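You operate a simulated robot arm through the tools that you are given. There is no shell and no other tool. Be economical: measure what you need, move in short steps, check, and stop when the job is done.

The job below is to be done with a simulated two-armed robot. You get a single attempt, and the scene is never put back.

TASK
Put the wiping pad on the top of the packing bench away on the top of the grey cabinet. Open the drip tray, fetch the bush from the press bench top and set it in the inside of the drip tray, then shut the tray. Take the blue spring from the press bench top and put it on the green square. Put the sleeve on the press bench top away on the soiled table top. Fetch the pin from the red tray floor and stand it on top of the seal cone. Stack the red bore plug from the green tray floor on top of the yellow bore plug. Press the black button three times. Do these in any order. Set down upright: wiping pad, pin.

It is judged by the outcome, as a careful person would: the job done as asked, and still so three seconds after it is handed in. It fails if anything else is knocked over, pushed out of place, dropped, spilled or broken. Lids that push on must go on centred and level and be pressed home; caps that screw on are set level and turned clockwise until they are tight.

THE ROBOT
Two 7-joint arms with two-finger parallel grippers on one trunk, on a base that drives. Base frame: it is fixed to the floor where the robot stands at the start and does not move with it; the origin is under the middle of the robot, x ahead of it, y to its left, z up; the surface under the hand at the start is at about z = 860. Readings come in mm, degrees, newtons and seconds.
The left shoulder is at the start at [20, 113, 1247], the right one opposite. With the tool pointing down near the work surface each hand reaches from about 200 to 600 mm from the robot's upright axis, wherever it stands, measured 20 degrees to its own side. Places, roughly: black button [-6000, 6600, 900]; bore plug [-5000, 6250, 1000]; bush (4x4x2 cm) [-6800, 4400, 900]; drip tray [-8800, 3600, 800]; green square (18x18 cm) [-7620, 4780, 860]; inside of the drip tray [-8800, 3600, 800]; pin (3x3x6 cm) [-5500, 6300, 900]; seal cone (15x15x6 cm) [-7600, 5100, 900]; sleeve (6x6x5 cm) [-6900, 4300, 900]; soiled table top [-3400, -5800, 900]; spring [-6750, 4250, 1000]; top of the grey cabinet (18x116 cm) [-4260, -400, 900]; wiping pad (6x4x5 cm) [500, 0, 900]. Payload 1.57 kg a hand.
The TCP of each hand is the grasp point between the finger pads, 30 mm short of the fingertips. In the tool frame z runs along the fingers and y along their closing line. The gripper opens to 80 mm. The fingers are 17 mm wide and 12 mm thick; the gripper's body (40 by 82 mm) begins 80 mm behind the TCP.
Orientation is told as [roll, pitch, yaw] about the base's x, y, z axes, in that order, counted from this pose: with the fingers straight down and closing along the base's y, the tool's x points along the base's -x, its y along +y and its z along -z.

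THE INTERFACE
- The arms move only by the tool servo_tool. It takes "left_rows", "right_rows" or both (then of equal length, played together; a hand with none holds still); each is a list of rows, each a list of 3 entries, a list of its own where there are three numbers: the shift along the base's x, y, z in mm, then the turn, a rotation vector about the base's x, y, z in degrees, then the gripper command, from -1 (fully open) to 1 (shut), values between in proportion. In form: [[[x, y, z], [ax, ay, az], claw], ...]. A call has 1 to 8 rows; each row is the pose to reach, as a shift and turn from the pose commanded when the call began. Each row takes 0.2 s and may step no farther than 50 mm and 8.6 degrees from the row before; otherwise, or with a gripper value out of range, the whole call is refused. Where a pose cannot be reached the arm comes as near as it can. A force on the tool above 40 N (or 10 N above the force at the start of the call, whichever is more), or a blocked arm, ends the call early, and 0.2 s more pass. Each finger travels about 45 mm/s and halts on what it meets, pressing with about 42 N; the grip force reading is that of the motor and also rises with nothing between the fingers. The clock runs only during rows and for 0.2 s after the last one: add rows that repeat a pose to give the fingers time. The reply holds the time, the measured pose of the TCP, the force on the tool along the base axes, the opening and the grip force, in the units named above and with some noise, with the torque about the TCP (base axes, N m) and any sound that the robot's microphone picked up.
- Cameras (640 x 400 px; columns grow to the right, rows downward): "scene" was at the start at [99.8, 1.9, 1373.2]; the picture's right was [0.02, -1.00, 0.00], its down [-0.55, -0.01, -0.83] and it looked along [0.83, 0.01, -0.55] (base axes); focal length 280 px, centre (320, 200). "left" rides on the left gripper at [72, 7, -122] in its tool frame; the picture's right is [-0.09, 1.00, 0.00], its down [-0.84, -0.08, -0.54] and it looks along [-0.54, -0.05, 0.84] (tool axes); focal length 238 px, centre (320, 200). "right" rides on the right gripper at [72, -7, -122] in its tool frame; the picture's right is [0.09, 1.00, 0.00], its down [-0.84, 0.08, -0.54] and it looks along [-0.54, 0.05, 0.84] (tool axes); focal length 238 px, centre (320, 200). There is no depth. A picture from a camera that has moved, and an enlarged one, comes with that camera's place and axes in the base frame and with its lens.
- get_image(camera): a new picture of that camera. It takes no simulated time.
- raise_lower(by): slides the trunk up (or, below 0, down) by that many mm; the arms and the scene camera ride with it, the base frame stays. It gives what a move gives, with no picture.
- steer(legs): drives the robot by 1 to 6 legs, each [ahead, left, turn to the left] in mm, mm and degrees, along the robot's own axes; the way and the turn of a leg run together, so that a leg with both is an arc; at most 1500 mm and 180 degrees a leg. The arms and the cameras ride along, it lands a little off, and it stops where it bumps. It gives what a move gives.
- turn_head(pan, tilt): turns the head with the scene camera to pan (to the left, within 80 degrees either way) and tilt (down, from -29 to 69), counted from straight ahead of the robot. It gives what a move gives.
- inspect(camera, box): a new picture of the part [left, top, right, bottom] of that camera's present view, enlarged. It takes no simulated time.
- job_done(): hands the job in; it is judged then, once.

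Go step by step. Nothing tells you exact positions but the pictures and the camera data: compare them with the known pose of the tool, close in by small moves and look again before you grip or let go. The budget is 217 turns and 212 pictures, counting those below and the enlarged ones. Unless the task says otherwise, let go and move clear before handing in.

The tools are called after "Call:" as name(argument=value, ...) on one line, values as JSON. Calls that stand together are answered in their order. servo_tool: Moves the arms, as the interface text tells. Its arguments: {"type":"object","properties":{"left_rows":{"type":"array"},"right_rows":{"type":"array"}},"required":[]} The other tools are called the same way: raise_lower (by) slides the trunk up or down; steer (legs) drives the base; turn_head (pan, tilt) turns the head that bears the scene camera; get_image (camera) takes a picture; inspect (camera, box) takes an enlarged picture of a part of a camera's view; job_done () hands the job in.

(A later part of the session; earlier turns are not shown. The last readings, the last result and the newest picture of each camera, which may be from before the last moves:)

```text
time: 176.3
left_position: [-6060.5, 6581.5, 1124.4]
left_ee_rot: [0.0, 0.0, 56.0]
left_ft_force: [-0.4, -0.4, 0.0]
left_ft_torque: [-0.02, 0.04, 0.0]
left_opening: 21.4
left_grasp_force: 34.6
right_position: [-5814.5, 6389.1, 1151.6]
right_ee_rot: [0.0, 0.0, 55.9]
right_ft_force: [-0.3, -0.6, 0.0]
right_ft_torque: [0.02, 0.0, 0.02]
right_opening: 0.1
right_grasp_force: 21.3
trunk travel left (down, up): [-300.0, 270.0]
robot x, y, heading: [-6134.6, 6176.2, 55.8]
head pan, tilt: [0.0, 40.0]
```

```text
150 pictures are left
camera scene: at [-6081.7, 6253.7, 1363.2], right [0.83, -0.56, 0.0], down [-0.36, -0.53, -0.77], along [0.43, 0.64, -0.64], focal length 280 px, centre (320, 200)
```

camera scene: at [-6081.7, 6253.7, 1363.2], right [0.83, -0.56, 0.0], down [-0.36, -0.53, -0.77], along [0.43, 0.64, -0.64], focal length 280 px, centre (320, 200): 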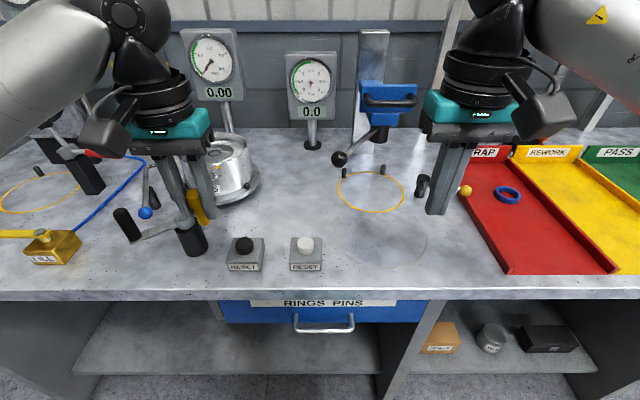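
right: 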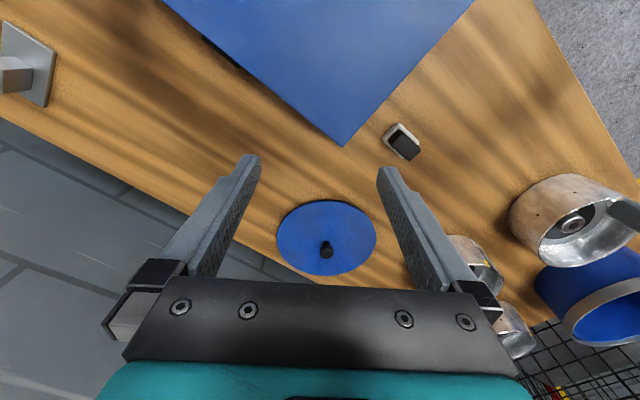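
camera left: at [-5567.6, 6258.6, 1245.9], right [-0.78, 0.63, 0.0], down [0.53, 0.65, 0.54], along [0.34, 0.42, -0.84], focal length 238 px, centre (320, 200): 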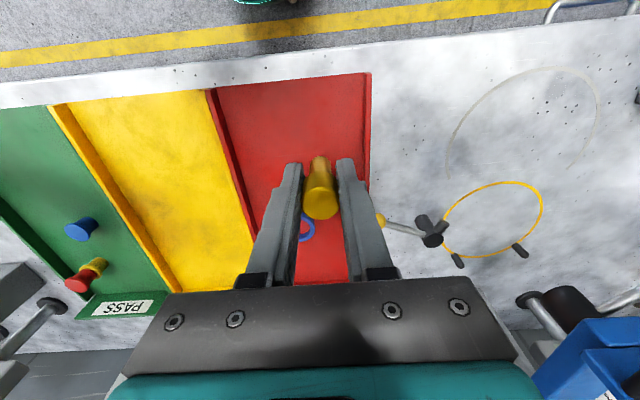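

Call:
servo_tool(left_rows=[[[-10, -16, 30], [0, 0, 0], 1], [[-22, -32, 60], [0, 0, 0], 1], [[-35, -50, 90], [0, 0, 0], 1], [[-48, -70, 115], [0, 0, 0], 1], [[-60, -90, 130], [0, 0, 0], 1], [[-60, -90, 130], [0, 0, 0], 1]])

Call:
steer(legs=[[0, 200, 0]])

Call:
get_image(camera="scene")

Call:
get_image(camera="right")

```text
time: 177.7
left_position: [-6121.0, 6492.1, 1255.2]
left_ee_rot: [0.0, 0.0, 56.0]
left_ft_force: [0.1, 0.6, 0.0]
left_ft_torque: [0.0, -0.01, -0.02]
left_opening: 21.5
left_grasp_force: 34.7
right_position: [-5815.5, 6389.7, 1151.5]
right_ee_rot: [0.1, 0.0, 56.0]
right_ft_force: [-0.3, 0.4, -0.3]
right_ft_torque: [-0.01, 0.0, -0.01]
right_opening: 0.2
right_grasp_force: 21.3
trunk travel left (down, up): [-300.0, 270.0]
robot x, y, heading: [-6137.1, 6173.2, 55.7]
head pan, tilt: [0.0, 40.0]
```

```text
time: 179.3
left_position: [-6285.9, 6602.7, 1254.1]
left_ee_rot: [0.0, 0.0, 56.2]
left_ft_force: [-0.1, 0.4, -0.4]
left_ft_torque: [-0.02, 0.0, -0.01]
left_opening: 21.4
left_grasp_force: 35.1
right_position: [-5981.0, 6502.6, 1151.0]
right_ee_rot: [0.0, 0.0, 56.0]
right_ft_force: [-0.9, 0.5, 0.0]
right_ft_torque: [0.0, -0.02, 0.0]
right_opening: 0.0
right_grasp_force: 21.4
trunk travel left (down, up): [-300.0, 270.0]
robot x, y, heading: [-6299.0, 6288.2, 56.0]
head pan, tilt: [0.0, 40.0]
```

```text
149 pictures are left
camera scene: at [-6247.0, 6365.3, 1363.2], right [0.83, -0.56, 0.0], down [-0.36, -0.53, -0.77], along [0.43, 0.63, -0.64], focal length 280 px, centre (320, 200)
```

scene: 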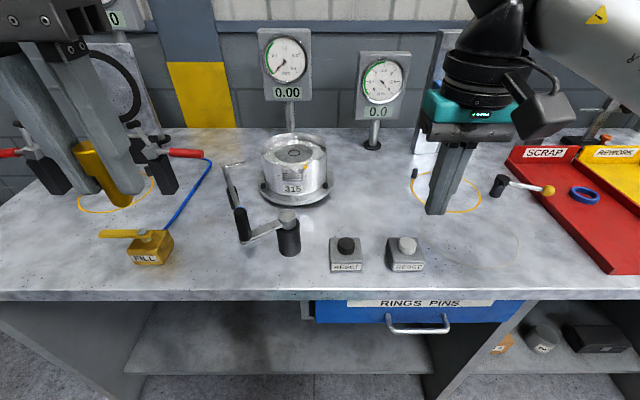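

```text
148 pictures are left
camera right: at [-6016.0, 6438.6, 1272.8], right [-0.88, 0.48, 0.0], down [0.4, 0.74, 0.54], along [0.26, 0.48, -0.84], focal length 238 px, centre (320, 200)
```

right: 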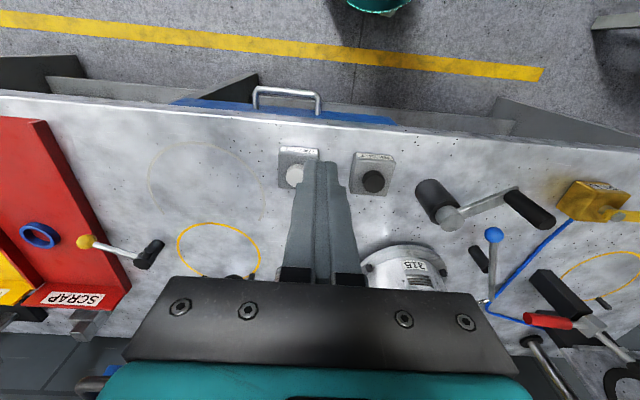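

Call:
servo_tool(right_rows=[[[-6, 32, -25], [0, 0, 0], 1], [[-12, 65, -50], [0, 0, 0], 1], [[-18, 98, -80], [0, 0, 0], 1], [[-23, 128, -110], [0, 0, 0], 1], [[-23, 128, -140], [0, 0, 0], 1], [[-23, 128, -150], [0, 0, 0], 1]])

Call:
get_image(camera="right")

Call:
inspect(camera="scene", box=[290, 170, 440, 290])

```text
time: 180.7
left_position: [-6285.5, 6603.5, 1254.0]
left_ee_rot: [-0.1, 0.0, 56.1]
left_ft_force: [-0.3, 0.8, 0.2]
left_ft_torque: [-0.02, -0.01, -0.05]
left_opening: 21.6
left_grasp_force: 34.9
right_position: [-6003.4, 6630.1, 1002.2]
right_ee_rot: [-0.1, 0.0, 56.0]
right_ft_force: [0.0, 0.5, 0.1]
right_ft_torque: [-0.01, -0.03, 0.0]
right_opening: 0.0
right_grasp_force: 21.6
trunk travel left (down, up): [-300.0, 270.0]
robot x, y, heading: [-6301.9, 6288.6, 55.9]
head pan, tilt: [0.0, 40.0]
```

```text
147 pictures are left
camera right: at [-6038.5, 6566.6, 1122.7], right [-0.88, 0.48, 0.0], down [0.4, 0.74, 0.54], along [0.26, 0.48, -0.84], focal length 238 px, centre (320, 200)
```

right: 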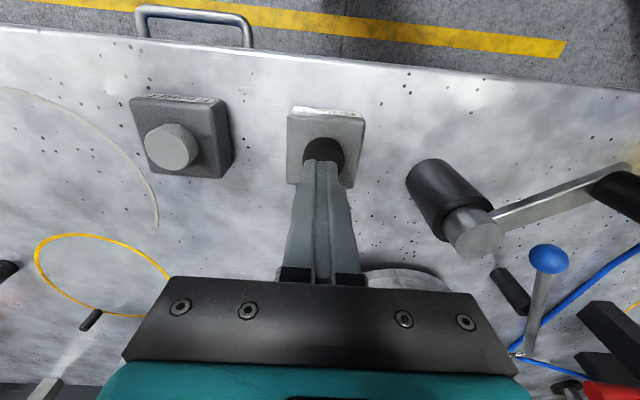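

```text
3.33 times, centred on (365, 230) of scene
camera zoom: at [-6246.3, 6364.9, 1363.2], right [0.83, -0.56, 0.0], down [-0.36, -0.53, -0.77], along [0.43, 0.64, -0.64], focal length 933 px, centre (170, 100)
```

zoom: 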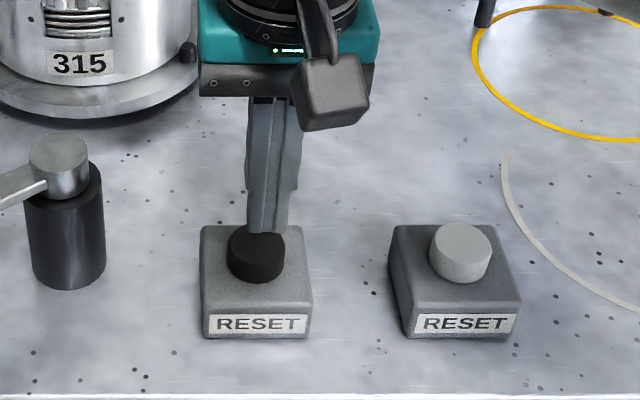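

Call:
servo_tool(right_rows=[[[-4, 1, -10], [0, 0, 0], 1], [[-4, 1, -16], [0, 0, 0], 1], [[-4, 1, -20], [0, 0, 0], 1], [[-4, 1, -23], [0, 0, 0], 1], [[-4, 1, -26], [0, 0, 0], 1]])

Call:
inspect(camera="scene", box=[290, 170, 440, 290])

```text
time: 181.9
left_position: [-6284.6, 6603.1, 1254.6]
left_ee_rot: [0.0, 0.0, 56.2]
left_ft_force: [-0.7, -0.4, -0.9]
left_ft_torque: [0.02, 0.0, -0.01]
left_opening: 21.4
left_grasp_force: 34.8
right_position: [-6006.7, 6631.3, 976.1]
right_ee_rot: [-0.1, 0.0, 56.1]
right_ft_force: [-0.7, 0.1, 3.5]
right_ft_torque: [-0.02, 0.04, 0.06]
right_opening: 0.0
right_grasp_force: 21.7
trunk travel left (down, up): [-300.0, 270.0]
robot x, y, heading: [-6300.5, 6285.3, 55.7]
head pan, tilt: [0.0, 40.0]
heard: click
```

```text
3.33 times, centred on (365, 230) of scene
camera zoom: at [-6246.4, 6364.5, 1363.3], right [0.83, -0.56, 0.0], down [-0.36, -0.53, -0.77], along [0.43, 0.64, -0.64], focal length 933 px, centre (170, 100)
```

zoom: 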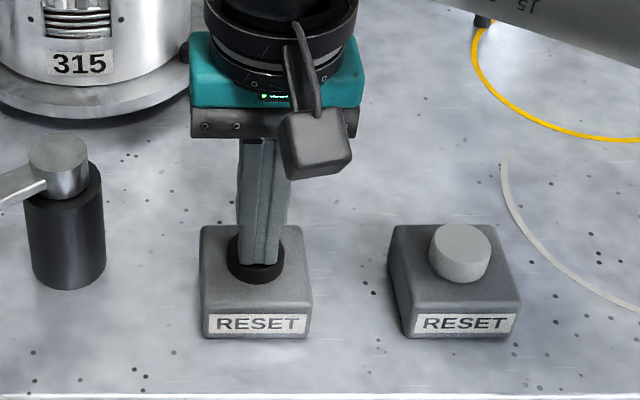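

Call:
servo_tool(right_rows=[[[0, 0, 8], [0, 0, 0], 1], [[0, 0, 18], [0, 0, 0], 1], [[0, 0, 18], [0, 0, 0], 1]])

Call:
servo_tool(right_rows=[[[0, 0, -8], [0, 0, 0], 1], [[0, 0, -12], [0, 0, 0], 1], [[0, 0, -15], [0, 0, 0], 1], [[0, 0, -18], [0, 0, 0], 1]])

Call:
servo_tool(right_rows=[[[0, 0, 8], [0, 0, 0], 1], [[0, 0, 18], [0, 0, 0], 1], [[0, 0, 18], [0, 0, 0], 1]])

```text
time: 182.7
left_position: [-6285.5, 6602.8, 1253.7]
left_ee_rot: [0.0, 0.0, 56.1]
left_ft_force: [-0.2, 1.0, -0.3]
left_ft_torque: [-0.02, -0.01, 0.01]
left_opening: 21.3
left_grasp_force: 35.1
right_position: [-6006.8, 6630.5, 994.5]
right_ee_rot: [0.0, 0.0, 55.9]
right_ft_force: [-0.8, -0.3, -0.3]
right_ft_torque: [-0.01, 0.05, 0.01]
right_opening: 0.1
right_grasp_force: 21.7
trunk travel left (down, up): [-300.0, 270.0]
robot x, y, heading: [-6301.5, 6285.8, 56.1]
head pan, tilt: [0.0, 40.0]
```

```text
time: 183.7
left_position: [-6285.0, 6603.3, 1253.3]
left_ee_rot: [0.0, 0.1, 56.1]
left_ft_force: [0.5, 0.8, -0.1]
left_ft_torque: [0.0, 0.04, -0.01]
left_opening: 21.5
left_grasp_force: 34.5
right_position: [-6006.2, 6630.7, 975.5]
right_ee_rot: [0.0, -0.1, 56.0]
right_ft_force: [0.2, 0.2, 3.5]
right_ft_torque: [-0.06, -0.01, -0.06]
right_opening: 0.0
right_grasp_force: 20.9
trunk travel left (down, up): [-300.0, 270.0]
robot x, y, heading: [-6299.5, 6287.0, 55.7]
head pan, tilt: [0.0, 40.0]
heard: click
```

```text
time: 184.5
left_position: [-6285.3, 6602.6, 1254.4]
left_ee_rot: [0.0, 0.0, 56.2]
left_ft_force: [-0.3, -0.6, -0.5]
left_ft_torque: [0.0, -0.03, 0.01]
left_opening: 21.6
left_grasp_force: 34.5
right_position: [-6006.3, 6630.9, 993.4]
right_ee_rot: [0.0, 0.0, 56.1]
right_ft_force: [-1.5, -0.5, -0.1]
right_ft_torque: [0.0, -0.01, -0.04]
right_opening: 0.0
right_grasp_force: 22.1
trunk travel left (down, up): [-300.0, 270.0]
robot x, y, heading: [-6301.1, 6284.9, 56.1]
head pan, tilt: [0.0, 40.0]
```

Two clicks so far; the third press, then retreat up and back.

Call:
servo_tool(right_rows=[[[0, 0, -8], [0, 0, 0], 1], [[0, 0, -12], [0, 0, 0], 1], [[0, 0, -15], [0, 0, 0], 1], [[0, 0, -18], [0, 0, 0], 1]])

Call:
servo_tool(right_rows=[[[0, 0, 30], [0, 0, 0], 1], [[0, 0, 75], [0, 0, 0], 1], [[-10, -20, 115], [0, 0, 0], 1], [[-30, -50, 150], [0, 0, 0], 1], [[-50, -80, 180], [0, 0, 0], 1], [[-75, -110, 200], [0, 0, 0], 1]])

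Call:
turn_head(pan=75, tilt=18)

Call:
get_image(camera="scene")

```text
time: 185.5
left_position: [-6286.3, 6602.5, 1255.0]
left_ee_rot: [0.1, 0.0, 56.2]
left_ft_force: [-0.3, 0.3, 0.1]
left_ft_torque: [0.01, -0.01, 0.0]
left_opening: 21.4
left_grasp_force: 34.8
right_position: [-6005.1, 6630.4, 975.8]
right_ee_rot: [0.0, -0.1, 56.0]
right_ft_force: [0.1, -1.6, 4.2]
right_ft_torque: [-0.07, 0.0, 0.03]
right_opening: 0.0
right_grasp_force: 21.4
trunk travel left (down, up): [-300.0, 270.0]
robot x, y, heading: [-6301.1, 6286.6, 56.0]
head pan, tilt: [0.0, 40.0]
heard: click
```

```text
refused: row 4 steps farther than a row can; nothing moved
```

```text
time: 187.0
left_position: [-6284.2, 6602.4, 1255.2]
left_ee_rot: [0.1, 0.0, 56.2]
left_ft_force: [0.5, -0.3, -0.3]
left_ft_torque: [-0.01, -0.04, 0.04]
left_opening: 21.5
left_grasp_force: 34.6
right_position: [-6007.1, 6630.2, 975.0]
right_ee_rot: [-0.1, 0.0, 56.0]
right_ft_force: [1.8, -1.7, 3.2]
right_ft_torque: [-0.06, -0.05, 0.02]
right_opening: 0.2
right_grasp_force: 21.0
trunk travel left (down, up): [-300.0, 270.0]
robot x, y, heading: [-6301.3, 6285.1, 55.9]
head pan, tilt: [75.0, 18.0]
```

```text
144 pictures are left
camera scene: at [-6354.8, 6364.3, 1397.9], right [0.76, 0.66, 0.0], down [0.2, -0.23, -0.95], along [-0.62, 0.72, -0.31], focal length 280 px, centre (320, 200)
```

scene: 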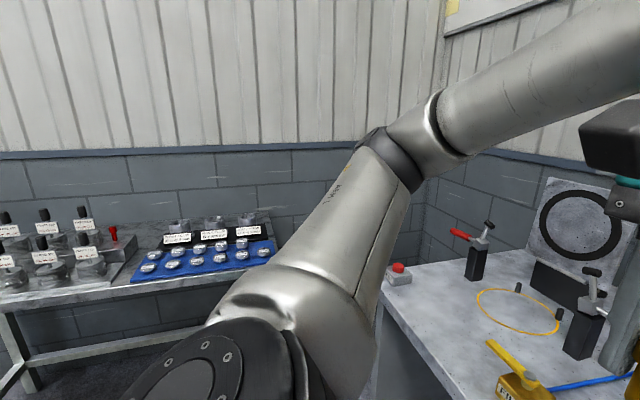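

Call:
servo_tool(right_rows=[[[0, 0, 30], [0, 0, 0], 1], [[0, 0, 70], [0, 0, 0], 1], [[-8, -12, 110], [0, 0, 0], 1], [[-25, -38, 140], [0, 0, 0], 1], [[-42, -63, 170], [0, 0, 0], 0], [[-60, -90, 200], [0, 0, 0], -1], [[-75, -110, 225], [0, 0, 0], -1]])

Call:
steer(legs=[[-500, 0, 0], [0, 0, 180]])

Call:
turn_head(pan=0, tilt=15)

Call:
get_image(camera="scene")

```text
time: 188.6
left_position: [-6286.4, 6602.7, 1254.4]
left_ee_rot: [0.1, -0.1, 56.1]
left_ft_force: [0.7, 0.5, -0.8]
left_ft_torque: [-0.03, -0.03, -0.01]
left_opening: 21.5
left_grasp_force: 34.9
right_position: [-6081.7, 6521.0, 1201.4]
right_ee_rot: [0.0, 0.0, 56.1]
right_ft_force: [0.4, 0.2, 0.4]
right_ft_torque: [0.01, -0.01, 0.01]
right_opening: 65.9
right_grasp_force: 0.0
trunk travel left (down, up): [-300.0, 270.0]
robot x, y, heading: [-6299.5, 6285.1, 55.9]
head pan, tilt: [75.0, 18.0]
```

```text
time: 198.9
left_position: [-6592.6, 5556.5, 1254.4]
left_ee_rot: [0.0, 0.0, -123.7]
left_ft_force: [0.0, 0.1, -0.7]
left_ft_torque: [0.03, 0.01, 0.03]
left_opening: 21.4
left_grasp_force: 35.0
right_position: [-6796.0, 5637.5, 1201.5]
right_ee_rot: [0.1, -0.1, -123.8]
right_ft_force: [-0.1, 0.6, -0.4]
right_ft_torque: [-0.01, 0.01, 0.03]
right_opening: 80.0
right_grasp_force: 0.0
trunk travel left (down, up): [-300.0, 270.0]
robot x, y, heading: [-6579.1, 5872.3, -123.8]
head pan, tilt: [75.0, 18.0]
```

```text
time: 200.3
left_position: [-6591.6, 5556.3, 1254.1]
left_ee_rot: [0.0, 0.0, -123.7]
left_ft_force: [1.3, -0.2, -0.6]
left_ft_torque: [-0.02, -0.01, -0.01]
left_opening: 21.4
left_grasp_force: 34.9
right_position: [-6796.3, 5637.0, 1200.9]
right_ee_rot: [0.0, 0.0, -123.8]
right_ft_force: [0.4, 0.1, 0.3]
right_ft_torque: [-0.02, 0.0, -0.01]
right_opening: 80.0
right_grasp_force: 0.1
trunk travel left (down, up): [-300.0, 270.0]
robot x, y, heading: [-6577.8, 5871.9, -123.9]
head pan, tilt: [0.0, 15.0]
```

```text
143 pictures are left
camera scene: at [-6634.7, 5787.8, 1402.8], right [-0.83, 0.56, 0.0], down [0.14, 0.22, -0.97], along [-0.54, -0.8, -0.26], focal length 280 px, centre (320, 200)
```

scene: 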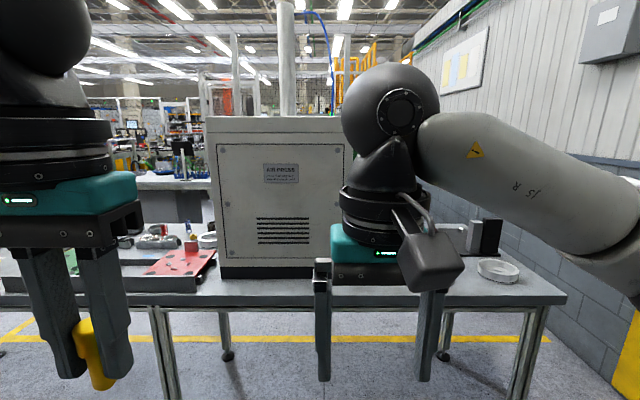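

Call:
steer(legs=[[200, -520, 0]])

Call:
turn_head(pan=0, tilt=28)

Call:
get_image(camera="scene")

```text
time: 203.5
left_position: [-7130.9, 5674.6, 1255.2]
left_ee_rot: [0.1, 0.0, -123.2]
left_ft_force: [-0.3, -0.2, -0.5]
left_ft_torque: [0.03, -0.02, -0.01]
left_opening: 21.4
left_grasp_force: 34.6
right_position: [-7335.0, 5756.0, 1199.8]
right_ee_rot: [0.0, 0.0, -123.4]
right_ft_force: [-0.5, 0.6, 0.3]
right_ft_torque: [0.01, -0.04, -0.02]
right_opening: 80.0
right_grasp_force: 0.1
trunk travel left (down, up): [-300.0, 270.0]
robot x, y, heading: [-7118.2, 5992.4, -123.4]
head pan, tilt: [0.0, 15.0]
```

```text
time: 204.3
left_position: [-7129.0, 5674.7, 1255.1]
left_ee_rot: [0.0, 0.0, -123.4]
left_ft_force: [-0.6, 0.2, -0.6]
left_ft_torque: [0.03, 0.04, -0.03]
left_opening: 21.3
left_grasp_force: 34.5
right_position: [-7334.6, 5756.4, 1201.0]
right_ee_rot: [0.0, 0.0, -123.4]
right_ft_force: [0.1, 0.5, 0.5]
right_ft_torque: [0.01, -0.01, 0.01]
right_opening: 80.3
right_grasp_force: 0.2
trunk travel left (down, up): [-300.0, 270.0]
robot x, y, heading: [-7118.0, 5993.1, -123.5]
head pan, tilt: [0.0, 28.0]
```

```text
142 pictures are left
camera scene: at [-7172.9, 5909.0, 1381.8], right [-0.83, 0.55, 0.0], down [0.26, 0.39, -0.88], along [-0.49, -0.74, -0.47], focal length 280 px, centre (320, 200)
```

scene: 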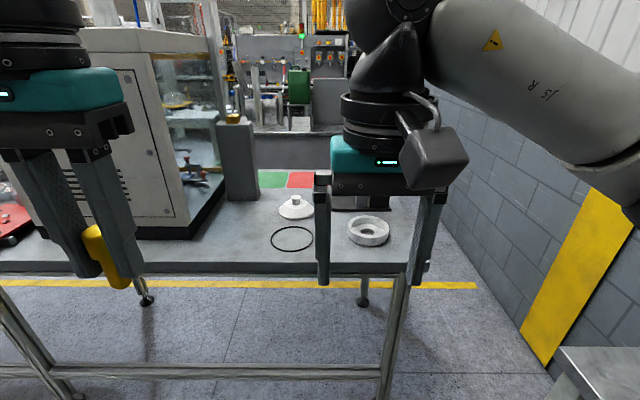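

Call:
steer(legs=[[375, 0, -0.3]])

Call:
turn_head(pan=5, tilt=40)

Call:
get_image(camera="scene")

Call:
get_image(camera="left")

```text
time: 206.7
left_position: [-7337.5, 5362.0, 1254.2]
left_ee_rot: [0.0, 0.1, -123.5]
left_ft_force: [-0.5, 0.0, -1.2]
left_ft_torque: [-0.01, 0.0, 0.02]
left_opening: 21.5
left_grasp_force: 35.0
right_position: [-7542.5, 5442.8, 1201.6]
right_ee_rot: [0.1, 0.0, -123.6]
right_ft_force: [-0.3, 0.4, -0.2]
right_ft_torque: [0.01, 0.01, 0.01]
right_opening: 80.0
right_grasp_force: 0.0
trunk travel left (down, up): [-300.0, 270.0]
robot x, y, heading: [-7325.5, 5682.7, -123.4]
head pan, tilt: [0.0, 28.0]
```

```text
time: 207.4
left_position: [-7336.7, 5362.7, 1254.8]
left_ee_rot: [0.1, 0.1, -123.5]
left_ft_force: [-0.6, -0.6, -0.3]
left_ft_torque: [-0.02, -0.01, -0.01]
left_opening: 21.4
left_grasp_force: 34.4
right_position: [-7541.3, 5443.1, 1201.2]
right_ee_rot: [-0.1, 0.0, -123.6]
right_ft_force: [-0.2, 0.5, -0.1]
right_ft_torque: [0.0, -0.01, 0.02]
right_opening: 79.7
right_grasp_force: 0.0
trunk travel left (down, up): [-300.0, 270.0]
robot x, y, heading: [-7326.0, 5680.0, -123.6]
head pan, tilt: [5.0, 40.0]
```

```text
141 pictures are left
camera scene: at [-7370.3, 5597.4, 1363.3], right [-0.88, 0.48, 0.0], down [0.31, 0.56, -0.77], along [-0.37, -0.67, -0.64], focal length 280 px, centre (320, 200)
```

scene: 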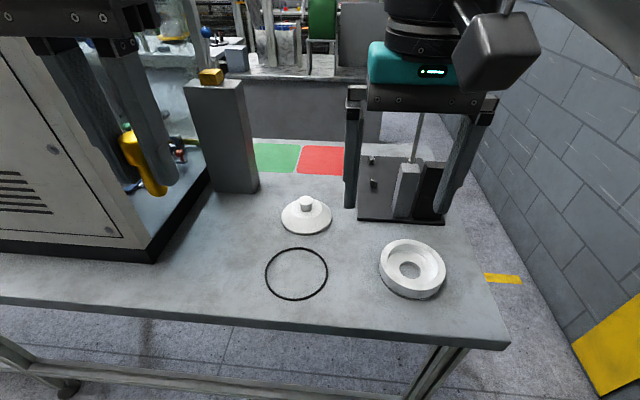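

```text
140 pictures are left
camera left: at [-7291.6, 5418.3, 1375.9], right [0.78, -0.63, 0.0], down [-0.53, -0.66, 0.54], along [-0.34, -0.42, -0.84], focal length 238 px, centre (320, 200)
```

left: 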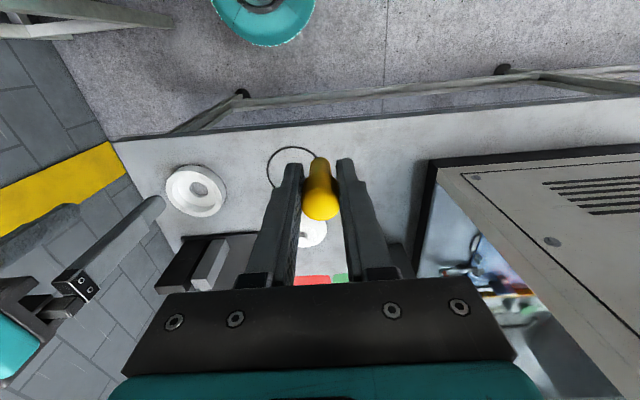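

Call:
steer(legs=[[50, 0, 0]])

Call:
servo_tool(left_rows=[[[-38, 5, -10], [0, 0, 0], 1], [[-70, -20, -20], [0, 0, 0], 1], [[-100, -55, -30], [0, 0, 0], 1], [[-130, -90, -40], [0, 0, 0], 1], [[-160, -125, -50], [0, 0, 0], 1], [[-190, -160, -60], [0, 0, 0], 1], [[-210, -185, -70], [0, 0, 0], 1], [[-210, -185, -80], [0, 0, 0], 1]])

Call:
get_image(camera="scene")

Call:
get_image(camera="left")

```text
time: 208.3
left_position: [-7365.9, 5320.2, 1253.6]
left_ee_rot: [0.1, 0.1, -123.4]
left_ft_force: [0.7, -0.7, -1.1]
left_ft_torque: [0.03, 0.02, 0.02]
left_opening: 21.3
left_grasp_force: 34.3
right_position: [-7569.7, 5400.6, 1200.5]
right_ee_rot: [-0.1, 0.0, -123.4]
right_ft_force: [-0.3, -0.8, -0.9]
right_ft_torque: [0.03, -0.01, -0.02]
right_opening: 80.0
right_grasp_force: 0.1
trunk travel left (down, up): [-300.0, 270.0]
robot x, y, heading: [-7355.2, 5634.2, -123.7]
head pan, tilt: [5.0, 40.0]
```

```text
time: 210.1
left_position: [-7574.9, 5136.0, 1175.1]
left_ee_rot: [0.1, 0.0, -123.4]
left_ft_force: [-0.3, -0.5, -0.2]
left_ft_torque: [0.03, 0.03, 0.01]
left_opening: 21.6
left_grasp_force: 34.8
right_position: [-7568.5, 5401.6, 1201.1]
right_ee_rot: [0.0, 0.0, -123.4]
right_ft_force: [0.2, -0.3, 0.0]
right_ft_torque: [0.03, 0.01, 0.0]
right_opening: 80.1
right_grasp_force: 0.1
trunk travel left (down, up): [-300.0, 270.0]
robot x, y, heading: [-7352.1, 5637.8, -123.6]
head pan, tilt: [5.0, 40.0]
```

```text
139 pictures are left
camera scene: at [-7396.8, 5555.9, 1363.2], right [-0.88, 0.48, 0.0], down [0.31, 0.57, -0.77], along [-0.37, -0.67, -0.64], focal length 280 px, centre (320, 200)
```

scene: 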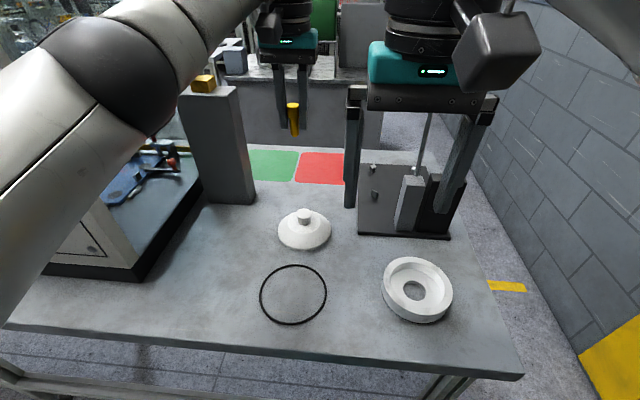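

```text
138 pictures are left
camera left: at [-7528.6, 5191.4, 1296.2], right [0.78, -0.62, 0.0], down [-0.53, -0.66, 0.54], along [-0.34, -0.42, -0.84], focal length 238 px, centre (320, 200)
```

left: 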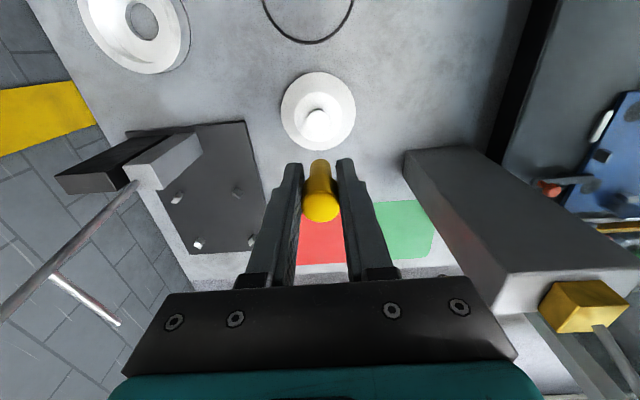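

Call:
servo_tool(left_rows=[[[-10, -7, -40], [0, 0, 0], 1], [[-20, -14, -85], [0, 0, 0], 1], [[-20, -14, -130], [0, 0, 0], 1], [[-20, -14, -165], [0, 0, 0], 1], [[-20, -14, -170], [0, 0, 0], 1]])

Call:
inspect(camera="scene", box=[240, 140, 370, 260])

Call:
get_image(camera="left")

```text
time: 211.3
left_position: [-7594.0, 5122.4, 1003.1]
left_ee_rot: [0.0, -0.1, -123.5]
left_ft_force: [-0.9, -0.1, -0.5]
left_ft_torque: [-0.02, 0.0, -0.01]
left_opening: 21.4
left_grasp_force: 34.6
right_position: [-7567.4, 5401.3, 1200.5]
right_ee_rot: [-0.1, 0.0, -123.4]
right_ft_force: [0.6, 0.0, 1.1]
right_ft_torque: [0.03, 0.01, 0.0]
right_opening: 79.9
right_grasp_force: 0.1
trunk travel left (down, up): [-300.0, 270.0]
robot x, y, heading: [-7352.8, 5638.8, -123.6]
head pan, tilt: [5.0, 40.0]
```

```text
3.33 times, centred on (305, 200) of scene
camera zoom: at [-7397.2, 5556.2, 1363.2], right [-0.88, 0.48, 0.0], down [0.31, 0.57, -0.77], along [-0.37, -0.67, -0.64], focal length 933 px, centre (370, 200)
```

zoom: 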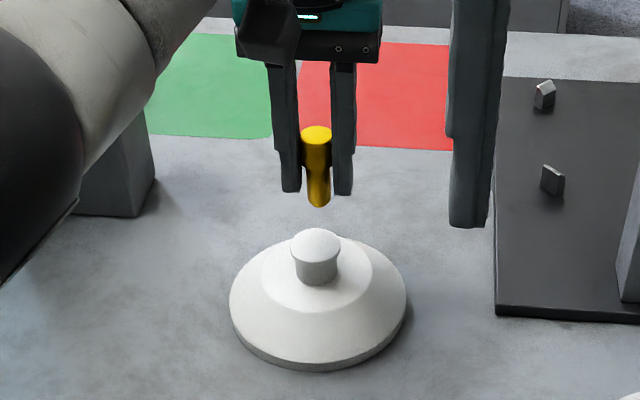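

```text
136 pictures are left
camera left: at [-7548.7, 5178.2, 1125.6], right [0.78, -0.62, 0.0], down [-0.53, -0.66, 0.54], along [-0.34, -0.42, -0.84], focal length 238 px, centre (320, 200)
```

left: 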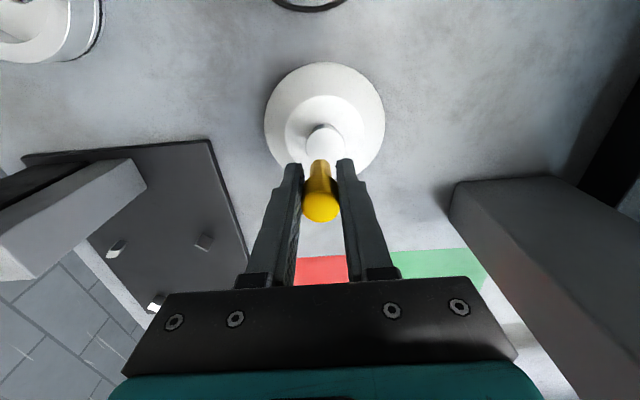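

Call:
servo_tool(left_rows=[[[5, 2, 0], [0, 0, 0], 1], [[5, 2, -10], [0, 0, 0], 1], [[5, 2, -19], [0, 0, 0], 1], [[5, 2, -19], [0, 0, 0], 1]])

Call:
inspect(camera="scene", box=[275, 170, 335, 230])

Call:
inspect(camera="left", box=[260, 90, 380, 230])

```text
time: 212.3
left_position: [-7590.2, 5124.3, 985.1]
left_ee_rot: [0.0, 0.0, -123.4]
left_ft_force: [-0.3, 0.5, 0.1]
left_ft_torque: [0.02, -0.01, 0.05]
left_opening: 21.6
left_grasp_force: 34.8
right_position: [-7568.4, 5401.4, 1201.4]
right_ee_rot: [0.0, 0.0, -123.5]
right_ft_force: [0.0, -1.0, -0.4]
right_ft_torque: [0.01, 0.0, 0.03]
right_opening: 79.6
right_grasp_force: 0.0
trunk travel left (down, up): [-300.0, 270.0]
robot x, y, heading: [-7352.5, 5636.8, -123.3]
head pan, tilt: [5.0, 40.0]
```

```text
6.67 times, centred on (305, 200) of scene
camera zoom: at [-7397.4, 5556.3, 1363.2], right [-0.88, 0.48, 0.0], down [0.31, 0.57, -0.77], along [-0.37, -0.67, -0.64], focal length 1866 px, centre (420, 200)
```

zoom: 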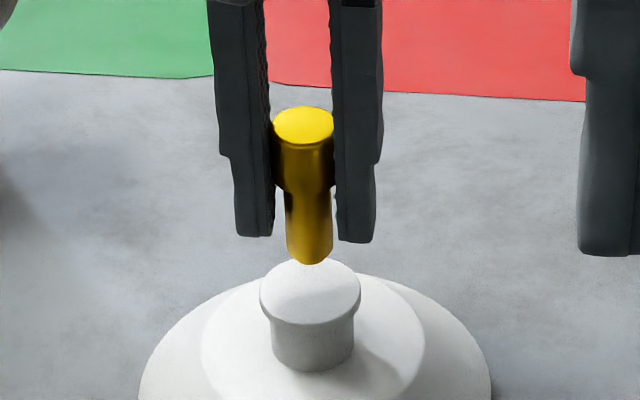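

```text
2.86 times, centred on (320, 160) of left
camera zoom: at [-7543.8, 5180.3, 1106.9], right [0.78, -0.62, 0.0], down [-0.53, -0.66, 0.54], along [-0.34, -0.42, -0.84], focal length 681 px, centre (320, 314)
```

zoom: 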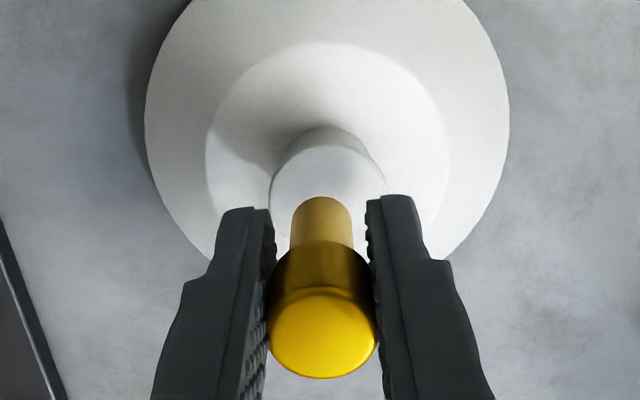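

Call:
servo_tool(left_rows=[[[0, -2, -6], [0, 0, 0], 1], [[0, -2, -10], [0, 0, 0], 1], [[0, -2, -12], [0, 0, 0], 1]])

Call:
inspect(camera="scene", box=[275, 170, 335, 230])

Call:
inspect(camera="left", box=[260, 90, 380, 230])

```text
time: 213.1
left_position: [-7588.9, 5121.5, 973.2]
left_ee_rot: [0.0, 0.0, -123.5]
left_ft_force: [-0.3, -0.5, 0.1]
left_ft_torque: [0.02, 0.0, 0.02]
left_opening: 21.5
left_grasp_force: 35.1
right_position: [-7568.7, 5400.8, 1200.6]
right_ee_rot: [0.0, 0.0, -123.5]
right_ft_force: [0.7, -0.1, 0.3]
right_ft_torque: [0.02, 0.01, 0.07]
right_opening: 80.4
right_grasp_force: 0.0
trunk travel left (down, up): [-300.0, 270.0]
robot x, y, heading: [-7352.8, 5641.7, -123.5]
head pan, tilt: [5.0, 40.0]
```

```text
6.67 times, centred on (305, 200) of scene
camera zoom: at [-7397.4, 5556.3, 1363.2], right [-0.88, 0.48, 0.0], down [0.31, 0.57, -0.77], along [-0.37, -0.67, -0.64], focal length 1866 px, centre (420, 200)
```

zoom: 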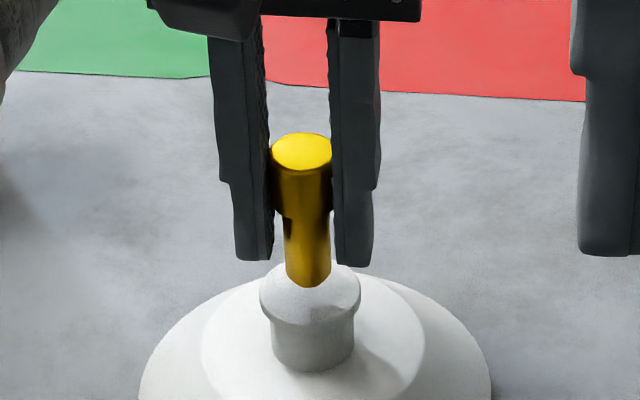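

```text
2.86 times, centred on (320, 160) of left
camera zoom: at [-7543.5, 5178.5, 1094.9], right [0.78, -0.62, 0.0], down [-0.53, -0.66, 0.54], along [-0.34, -0.42, -0.84], focal length 681 px, centre (320, 314)
```

zoom: 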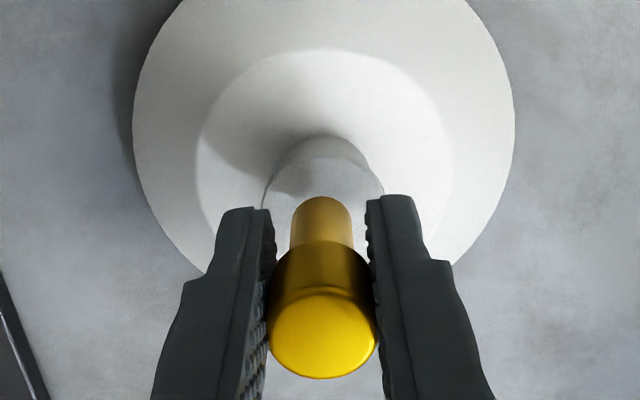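

Call:
servo_tool(left_rows=[[[-1, -1, -4], [0, 0, 0], 1], [[-1, -1, -6], [0, 0, 0], 1], [[-1, -1, -8], [0, 0, 0], 1]])

Call:
inspect(camera="scene", box=[275, 170, 335, 230])

```text
time: 213.9
left_position: [-7589.4, 5121.6, 966.3]
left_ee_rot: [0.1, -0.1, -123.4]
left_ft_force: [0.1, 0.3, -0.7]
left_ft_torque: [0.0, -0.02, -0.02]
left_opening: 21.8
left_grasp_force: 34.3
right_position: [-7569.5, 5402.3, 1201.8]
right_ee_rot: [0.0, 0.0, -123.3]
right_ft_force: [0.2, 0.3, 0.1]
right_ft_torque: [-0.01, -0.03, 0.02]
right_opening: 80.2
right_grasp_force: 0.0
trunk travel left (down, up): [-300.0, 270.0]
robot x, y, heading: [-7352.9, 5641.4, -123.5]
head pan, tilt: [5.0, 40.0]
```

```text
6.67 times, centred on (305, 200) of scene
camera zoom: at [-7397.4, 5556.3, 1363.2], right [-0.88, 0.48, 0.0], down [0.31, 0.57, -0.77], along [-0.37, -0.67, -0.64], focal length 1866 px, centre (420, 200)
```

zoom: 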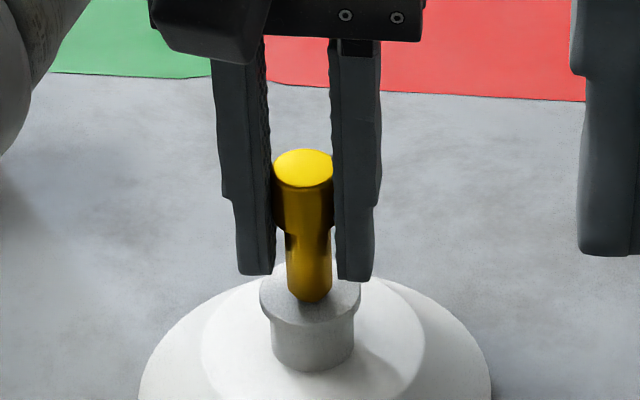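

Call:
servo_tool(left_rows=[[[0, 0, -1], [0, 0, 0], 1], [[0, 0, -2], [0, 0, 0], 1], [[0, 0, -3], [0, 0, 0], 1]])

Call:
inspect(camera="scene", box=[275, 170, 335, 230])

```text
time: 214.7
left_position: [-7589.9, 5121.4, 964.6]
left_ee_rot: [0.0, -0.2, -123.3]
left_ft_force: [1.4, 0.3, 9.8]
left_ft_torque: [0.0, -0.05, -0.02]
left_opening: 21.8
left_grasp_force: 34.7
right_position: [-7568.3, 5403.3, 1201.0]
right_ee_rot: [0.0, -0.1, -123.3]
right_ft_force: [0.0, -0.1, -0.6]
right_ft_torque: [0.01, -0.01, -0.01]
right_opening: 80.0
right_grasp_force: 0.1
trunk travel left (down, up): [-300.0, 270.0]
robot x, y, heading: [-7353.3, 5638.8, -123.6]
head pan, tilt: [5.0, 40.0]
```

```text
6.67 times, centred on (305, 200) of scene
camera zoom: at [-7396.8, 5557.1, 1363.4], right [-0.88, 0.48, 0.0], down [0.31, 0.56, -0.77], along [-0.37, -0.67, -0.64], focal length 1866 px, centre (420, 200)
```

zoom: 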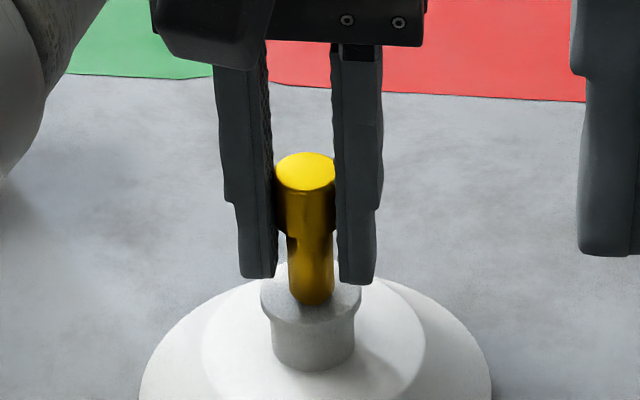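

Call:
servo_tool(left_rows=[[[0, 0, 1], [0, 0, 0], 0.45], [[0, 0, 1], [0, 0, 0], 0.35], [[0, 0, 1], [0, 0, 0], 0.2], [[0, 0, 1], [0, 0, 0], -0.2], [[0, 0, 1], [0, 0, 0], -0.5], [[0, 0, 20], [0, 0, 0], -0.5], [[0, 0, 65], [0, 0, 0], -0.5], [[0, 0, 110], [0, 0, 0], -0.5]])

Call:
inspect(camera="scene", box=[255, 150, 355, 250])

```text
time: 216.5
left_position: [-7590.5, 5122.9, 1073.5]
left_ee_rot: [0.2, -0.1, -123.2]
left_ft_force: [0.1, -0.6, 0.4]
left_ft_torque: [-0.03, -0.03, -0.01]
left_opening: 59.9
left_grasp_force: 0.0
right_position: [-7570.3, 5400.9, 1201.2]
right_ee_rot: [0.0, 0.0, -123.4]
right_ft_force: [0.7, 0.0, 1.1]
right_ft_torque: [0.01, -0.01, -0.06]
right_opening: 80.1
right_grasp_force: 0.1
trunk travel left (down, up): [-300.0, 270.0]
robot x, y, heading: [-7352.7, 5635.8, -123.3]
head pan, tilt: [5.0, 40.0]
```

```text
4.00 times, centred on (305, 200) of scene
camera zoom: at [-7397.3, 5556.7, 1363.3], right [-0.88, 0.48, 0.0], down [0.31, 0.56, -0.77], along [-0.37, -0.67, -0.64], focal length 1119 px, centre (380, 200)
```

zoom: 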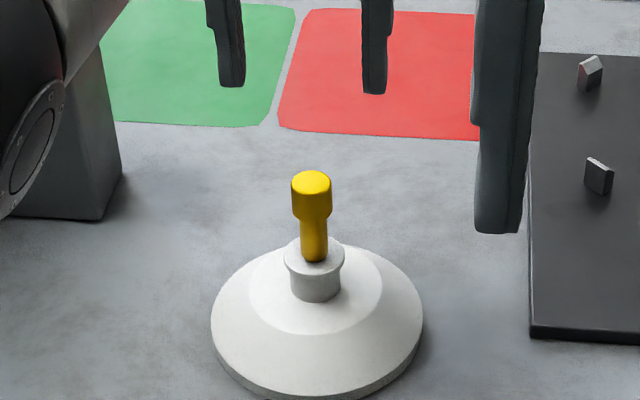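

Call:
servo_tool(left_rows=[[[0, 0, 45], [0, 0, 0], -1], [[10, 15, 85], [0, 0, 0], -1], [[32, 48, 110], [0, 0, 0], -1], [[57, 85, 130], [0, 0, 0], -1], [[82, 122, 140], [0, 0, 0], -1], [[107, 160, 150], [0, 0, 0], -1], [[130, 195, 155], [0, 0, 0], -1]])

Call:
steer(legs=[[-600, 0, 0]])

Call:
turn_head(pan=0, tilt=20)

Call:
get_image(camera="scene")

Call:
turn_head(pan=50, tilt=20)

Call:
get_image(camera="scene")

```text
time: 218.1
left_position: [-7459.6, 5317.0, 1227.1]
left_ee_rot: [0.0, 0.0, -123.3]
left_ft_force: [-0.7, 0.2, 0.0]
left_ft_torque: [0.03, -0.02, 0.0]
left_opening: 79.8
left_grasp_force: 0.0
right_position: [-7568.1, 5401.9, 1201.3]
right_ee_rot: [-0.1, -0.1, -123.5]
right_ft_force: [-0.3, -0.5, -0.8]
right_ft_torque: [0.01, 0.01, 0.0]
right_opening: 80.1
right_grasp_force: 0.0
trunk travel left (down, up): [-300.0, 270.0]
robot x, y, heading: [-7352.2, 5638.3, -123.5]
head pan, tilt: [5.0, 40.0]
```

```text
time: 221.5
left_position: [-7129.6, 5817.4, 1228.1]
left_ee_rot: [0.0, 0.0, -123.2]
left_ft_force: [0.5, 0.1, 0.0]
left_ft_torque: [-0.06, 0.01, -0.01]
left_opening: 79.9
left_grasp_force: 0.1
right_position: [-7237.8, 5901.4, 1201.6]
right_ee_rot: [0.1, 0.0, -123.3]
right_ft_force: [-0.5, 0.0, -0.3]
right_ft_torque: [-0.01, 0.05, 0.04]
right_opening: 80.0
right_grasp_force: 0.1
trunk travel left (down, up): [-300.0, 270.0]
robot x, y, heading: [-7021.7, 6142.4, -123.2]
head pan, tilt: [5.0, 40.0]
```

```text
time: 222.3
left_position: [-7130.2, 5815.6, 1228.2]
left_ee_rot: [-0.1, -0.1, -123.1]
left_ft_force: [1.0, 0.2, -0.7]
left_ft_torque: [0.02, -0.01, 0.04]
left_opening: 80.0
left_grasp_force: 0.1
right_position: [-7238.2, 5900.1, 1200.7]
right_ee_rot: [0.0, 0.0, -123.3]
right_ft_force: [-0.3, 0.9, 0.4]
right_ft_torque: [0.0, 0.01, 0.0]
right_opening: 79.9
right_grasp_force: 0.0
trunk travel left (down, up): [-300.0, 270.0]
robot x, y, heading: [-7025.0, 6140.7, -123.4]
head pan, tilt: [0.0, 20.0]
```

```text
128 pictures are left
camera scene: at [-7078.4, 6053.2, 1394.6], right [-0.84, 0.55, 0.0], down [0.19, 0.29, -0.94], along [-0.52, -0.79, -0.34], focal length 280 px, centre (320, 200)
```

scene: 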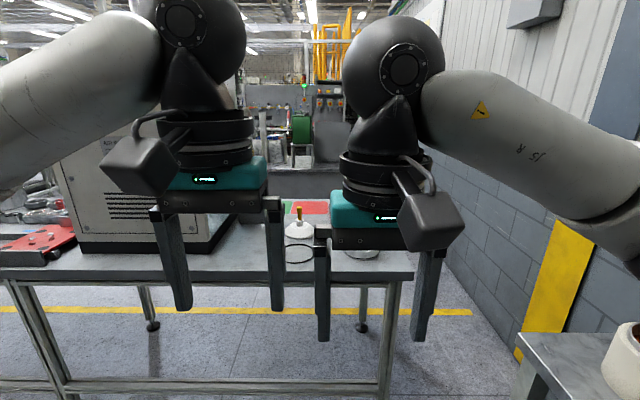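

```text
time: 223.5
left_position: [-7130.4, 5817.0, 1227.1]
left_ee_rot: [0.0, 0.0, -123.2]
left_ft_force: [-0.1, 0.6, -0.7]
left_ft_torque: [0.0, -0.03, 0.02]
left_opening: 80.1
left_grasp_force: 0.1
right_position: [-7237.9, 5900.3, 1200.8]
right_ee_rot: [0.0, 0.0, -123.1]
right_ft_force: [0.8, 0.3, -1.2]
right_ft_torque: [-0.02, 0.01, 0.03]
right_opening: 79.9
right_grasp_force: 0.0
trunk travel left (down, up): [-300.0, 270.0]
robot x, y, heading: [-7023.9, 6137.9, -123.5]
head pan, tilt: [50.0, 20.0]
```

```text
127 pictures are left
camera scene: at [-7000.6, 6041.8, 1394.6], right [-0.96, -0.29, 0.0], down [-0.1, 0.33, -0.94], along [0.27, -0.9, -0.34], focal length 280 px, centre (320, 200)
```

scene: 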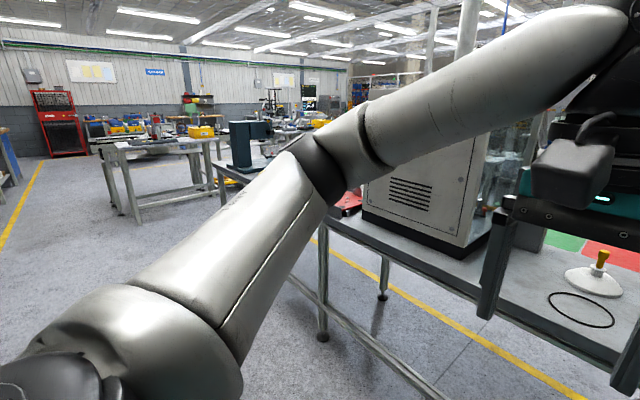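

Call:
steer(legs=[[0, 1200, 0], [0, 1200, 0]])

Call:
turn_head(pan=0, tilt=15)

Call:
get_image(camera="scene")

```text
time: 235.3
left_position: [-5117.9, 4479.8, 1228.8]
left_ee_rot: [0.0, 0.0, -123.4]
left_ft_force: [-0.1, -0.1, -0.4]
left_ft_torque: [-0.01, -0.01, -0.01]
left_opening: 80.1
left_grasp_force: 0.1
right_position: [-5226.6, 4565.7, 1201.6]
right_ee_rot: [0.0, -0.1, -123.5]
right_ft_force: [0.4, 0.8, 0.5]
right_ft_torque: [-0.02, 0.0, 0.02]
right_opening: 80.1
right_grasp_force: 0.1
trunk travel left (down, up): [-300.0, 270.0]
robot x, y, heading: [-5012.3, 4803.7, -123.3]
head pan, tilt: [50.0, 20.0]
```

```text
time: 236.5
left_position: [-5119.1, 4479.2, 1228.9]
left_ee_rot: [0.0, 0.0, -123.3]
left_ft_force: [-0.6, 0.0, 0.0]
left_ft_torque: [-0.01, 0.05, 0.0]
left_opening: 80.1
left_grasp_force: 0.1
right_position: [-5226.9, 4564.8, 1201.4]
right_ee_rot: [0.0, 0.0, -123.4]
right_ft_force: [0.2, -0.5, -0.2]
right_ft_torque: [0.0, -0.02, 0.0]
right_opening: 80.1
right_grasp_force: 0.1
trunk travel left (down, up): [-300.0, 270.0]
robot x, y, heading: [-5011.3, 4803.7, -123.7]
head pan, tilt: [0.0, 15.0]
```

```text
126 pictures are left
camera scene: at [-5066.5, 4716.8, 1402.8], right [-0.83, 0.55, 0.0], down [0.14, 0.22, -0.97], along [-0.53, -0.81, -0.26], focal length 280 px, centre (320, 200)
```

scene: 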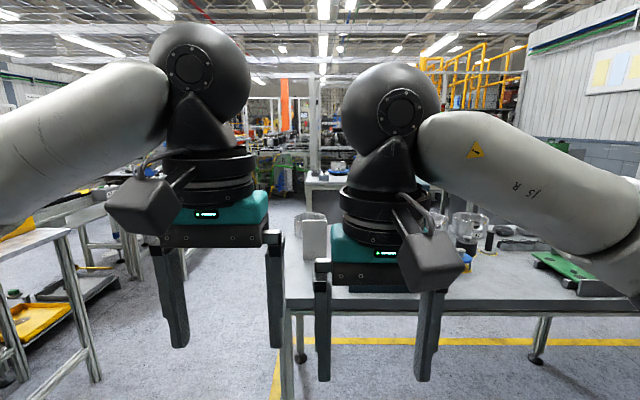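

Call:
steer(legs=[[0, 710, 0], [600, 0, 0]])

Call:
turn_head(pan=0, tilt=20)

Call:
get_image(camera="scene")

Call:
turn_head(pan=-50, tilt=20)

Call:
get_image(camera="scene")

```text
time: 243.4
left_position: [-4854.8, 3591.4, 1228.1]
left_ee_rot: [0.1, 0.0, -123.2]
left_ft_force: [0.3, -0.6, 0.4]
left_ft_torque: [-0.01, -0.04, -0.01]
left_opening: 80.0
left_grasp_force: 0.0
right_position: [-4965.4, 3676.8, 1200.6]
right_ee_rot: [-0.1, 0.0, -123.4]
right_ft_force: [-0.3, 0.1, 0.1]
right_ft_torque: [0.02, 0.02, 0.03]
right_opening: 80.4
right_grasp_force: 0.0
trunk travel left (down, up): [-300.0, 270.0]
robot x, y, heading: [-4746.6, 3916.3, -123.4]
head pan, tilt: [0.0, 15.0]
```

```text
time: 244.1
left_position: [-4856.2, 3591.5, 1227.9]
left_ee_rot: [0.1, 0.0, -123.4]
left_ft_force: [-0.8, 0.3, 0.1]
left_ft_torque: [0.0, 0.06, -0.01]
left_opening: 80.0
left_grasp_force: 0.0
right_position: [-4964.5, 3677.5, 1200.3]
right_ee_rot: [0.0, 0.1, -123.4]
right_ft_force: [0.6, -0.8, -0.5]
right_ft_torque: [-0.01, -0.01, -0.04]
right_opening: 79.8
right_grasp_force: 0.1
trunk travel left (down, up): [-300.0, 270.0]
robot x, y, heading: [-4746.2, 3914.4, -123.3]
head pan, tilt: [0.0, 20.0]
```

```text
125 pictures are left
camera scene: at [-4803.8, 3829.0, 1394.7], right [-0.83, 0.55, 0.0], down [0.19, 0.29, -0.94], along [-0.52, -0.78, -0.34], focal length 280 px, centre (320, 200)
```

scene: 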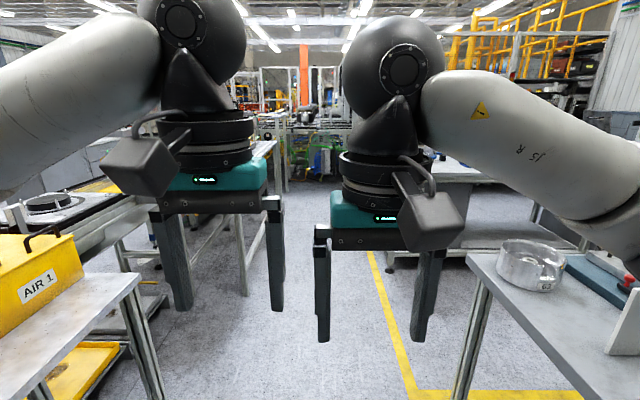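

```text
time: 245.2
left_position: [-4856.1, 3591.5, 1228.3]
left_ee_rot: [0.0, 0.0, -123.3]
left_ft_force: [-0.9, 0.8, 0.8]
left_ft_torque: [0.0, 0.01, 0.01]
left_opening: 80.1
left_grasp_force: 0.0
right_position: [-4965.2, 3677.4, 1200.1]
right_ee_rot: [0.0, -0.1, -123.4]
right_ft_force: [-0.4, 0.1, 0.0]
right_ft_torque: [0.0, 0.0, 0.01]
right_opening: 80.1
right_grasp_force: 0.0
trunk travel left (down, up): [-300.0, 270.0]
robot x, y, heading: [-4751.1, 3914.4, -123.4]
head pan, tilt: [-50.0, 20.0]
```

```text
124 pictures are left
camera scene: at [-4845.0, 3895.9, 1394.6], right [-0.11, 0.99, 0.0], down [0.34, 0.04, -0.94], along [-0.93, -0.11, -0.34], focal length 280 px, centre (320, 200)
```

scene: 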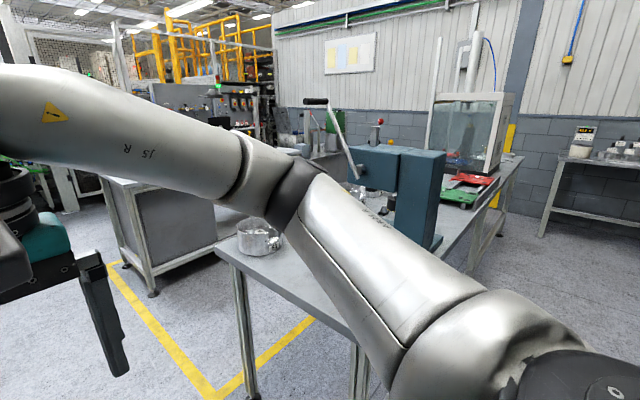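

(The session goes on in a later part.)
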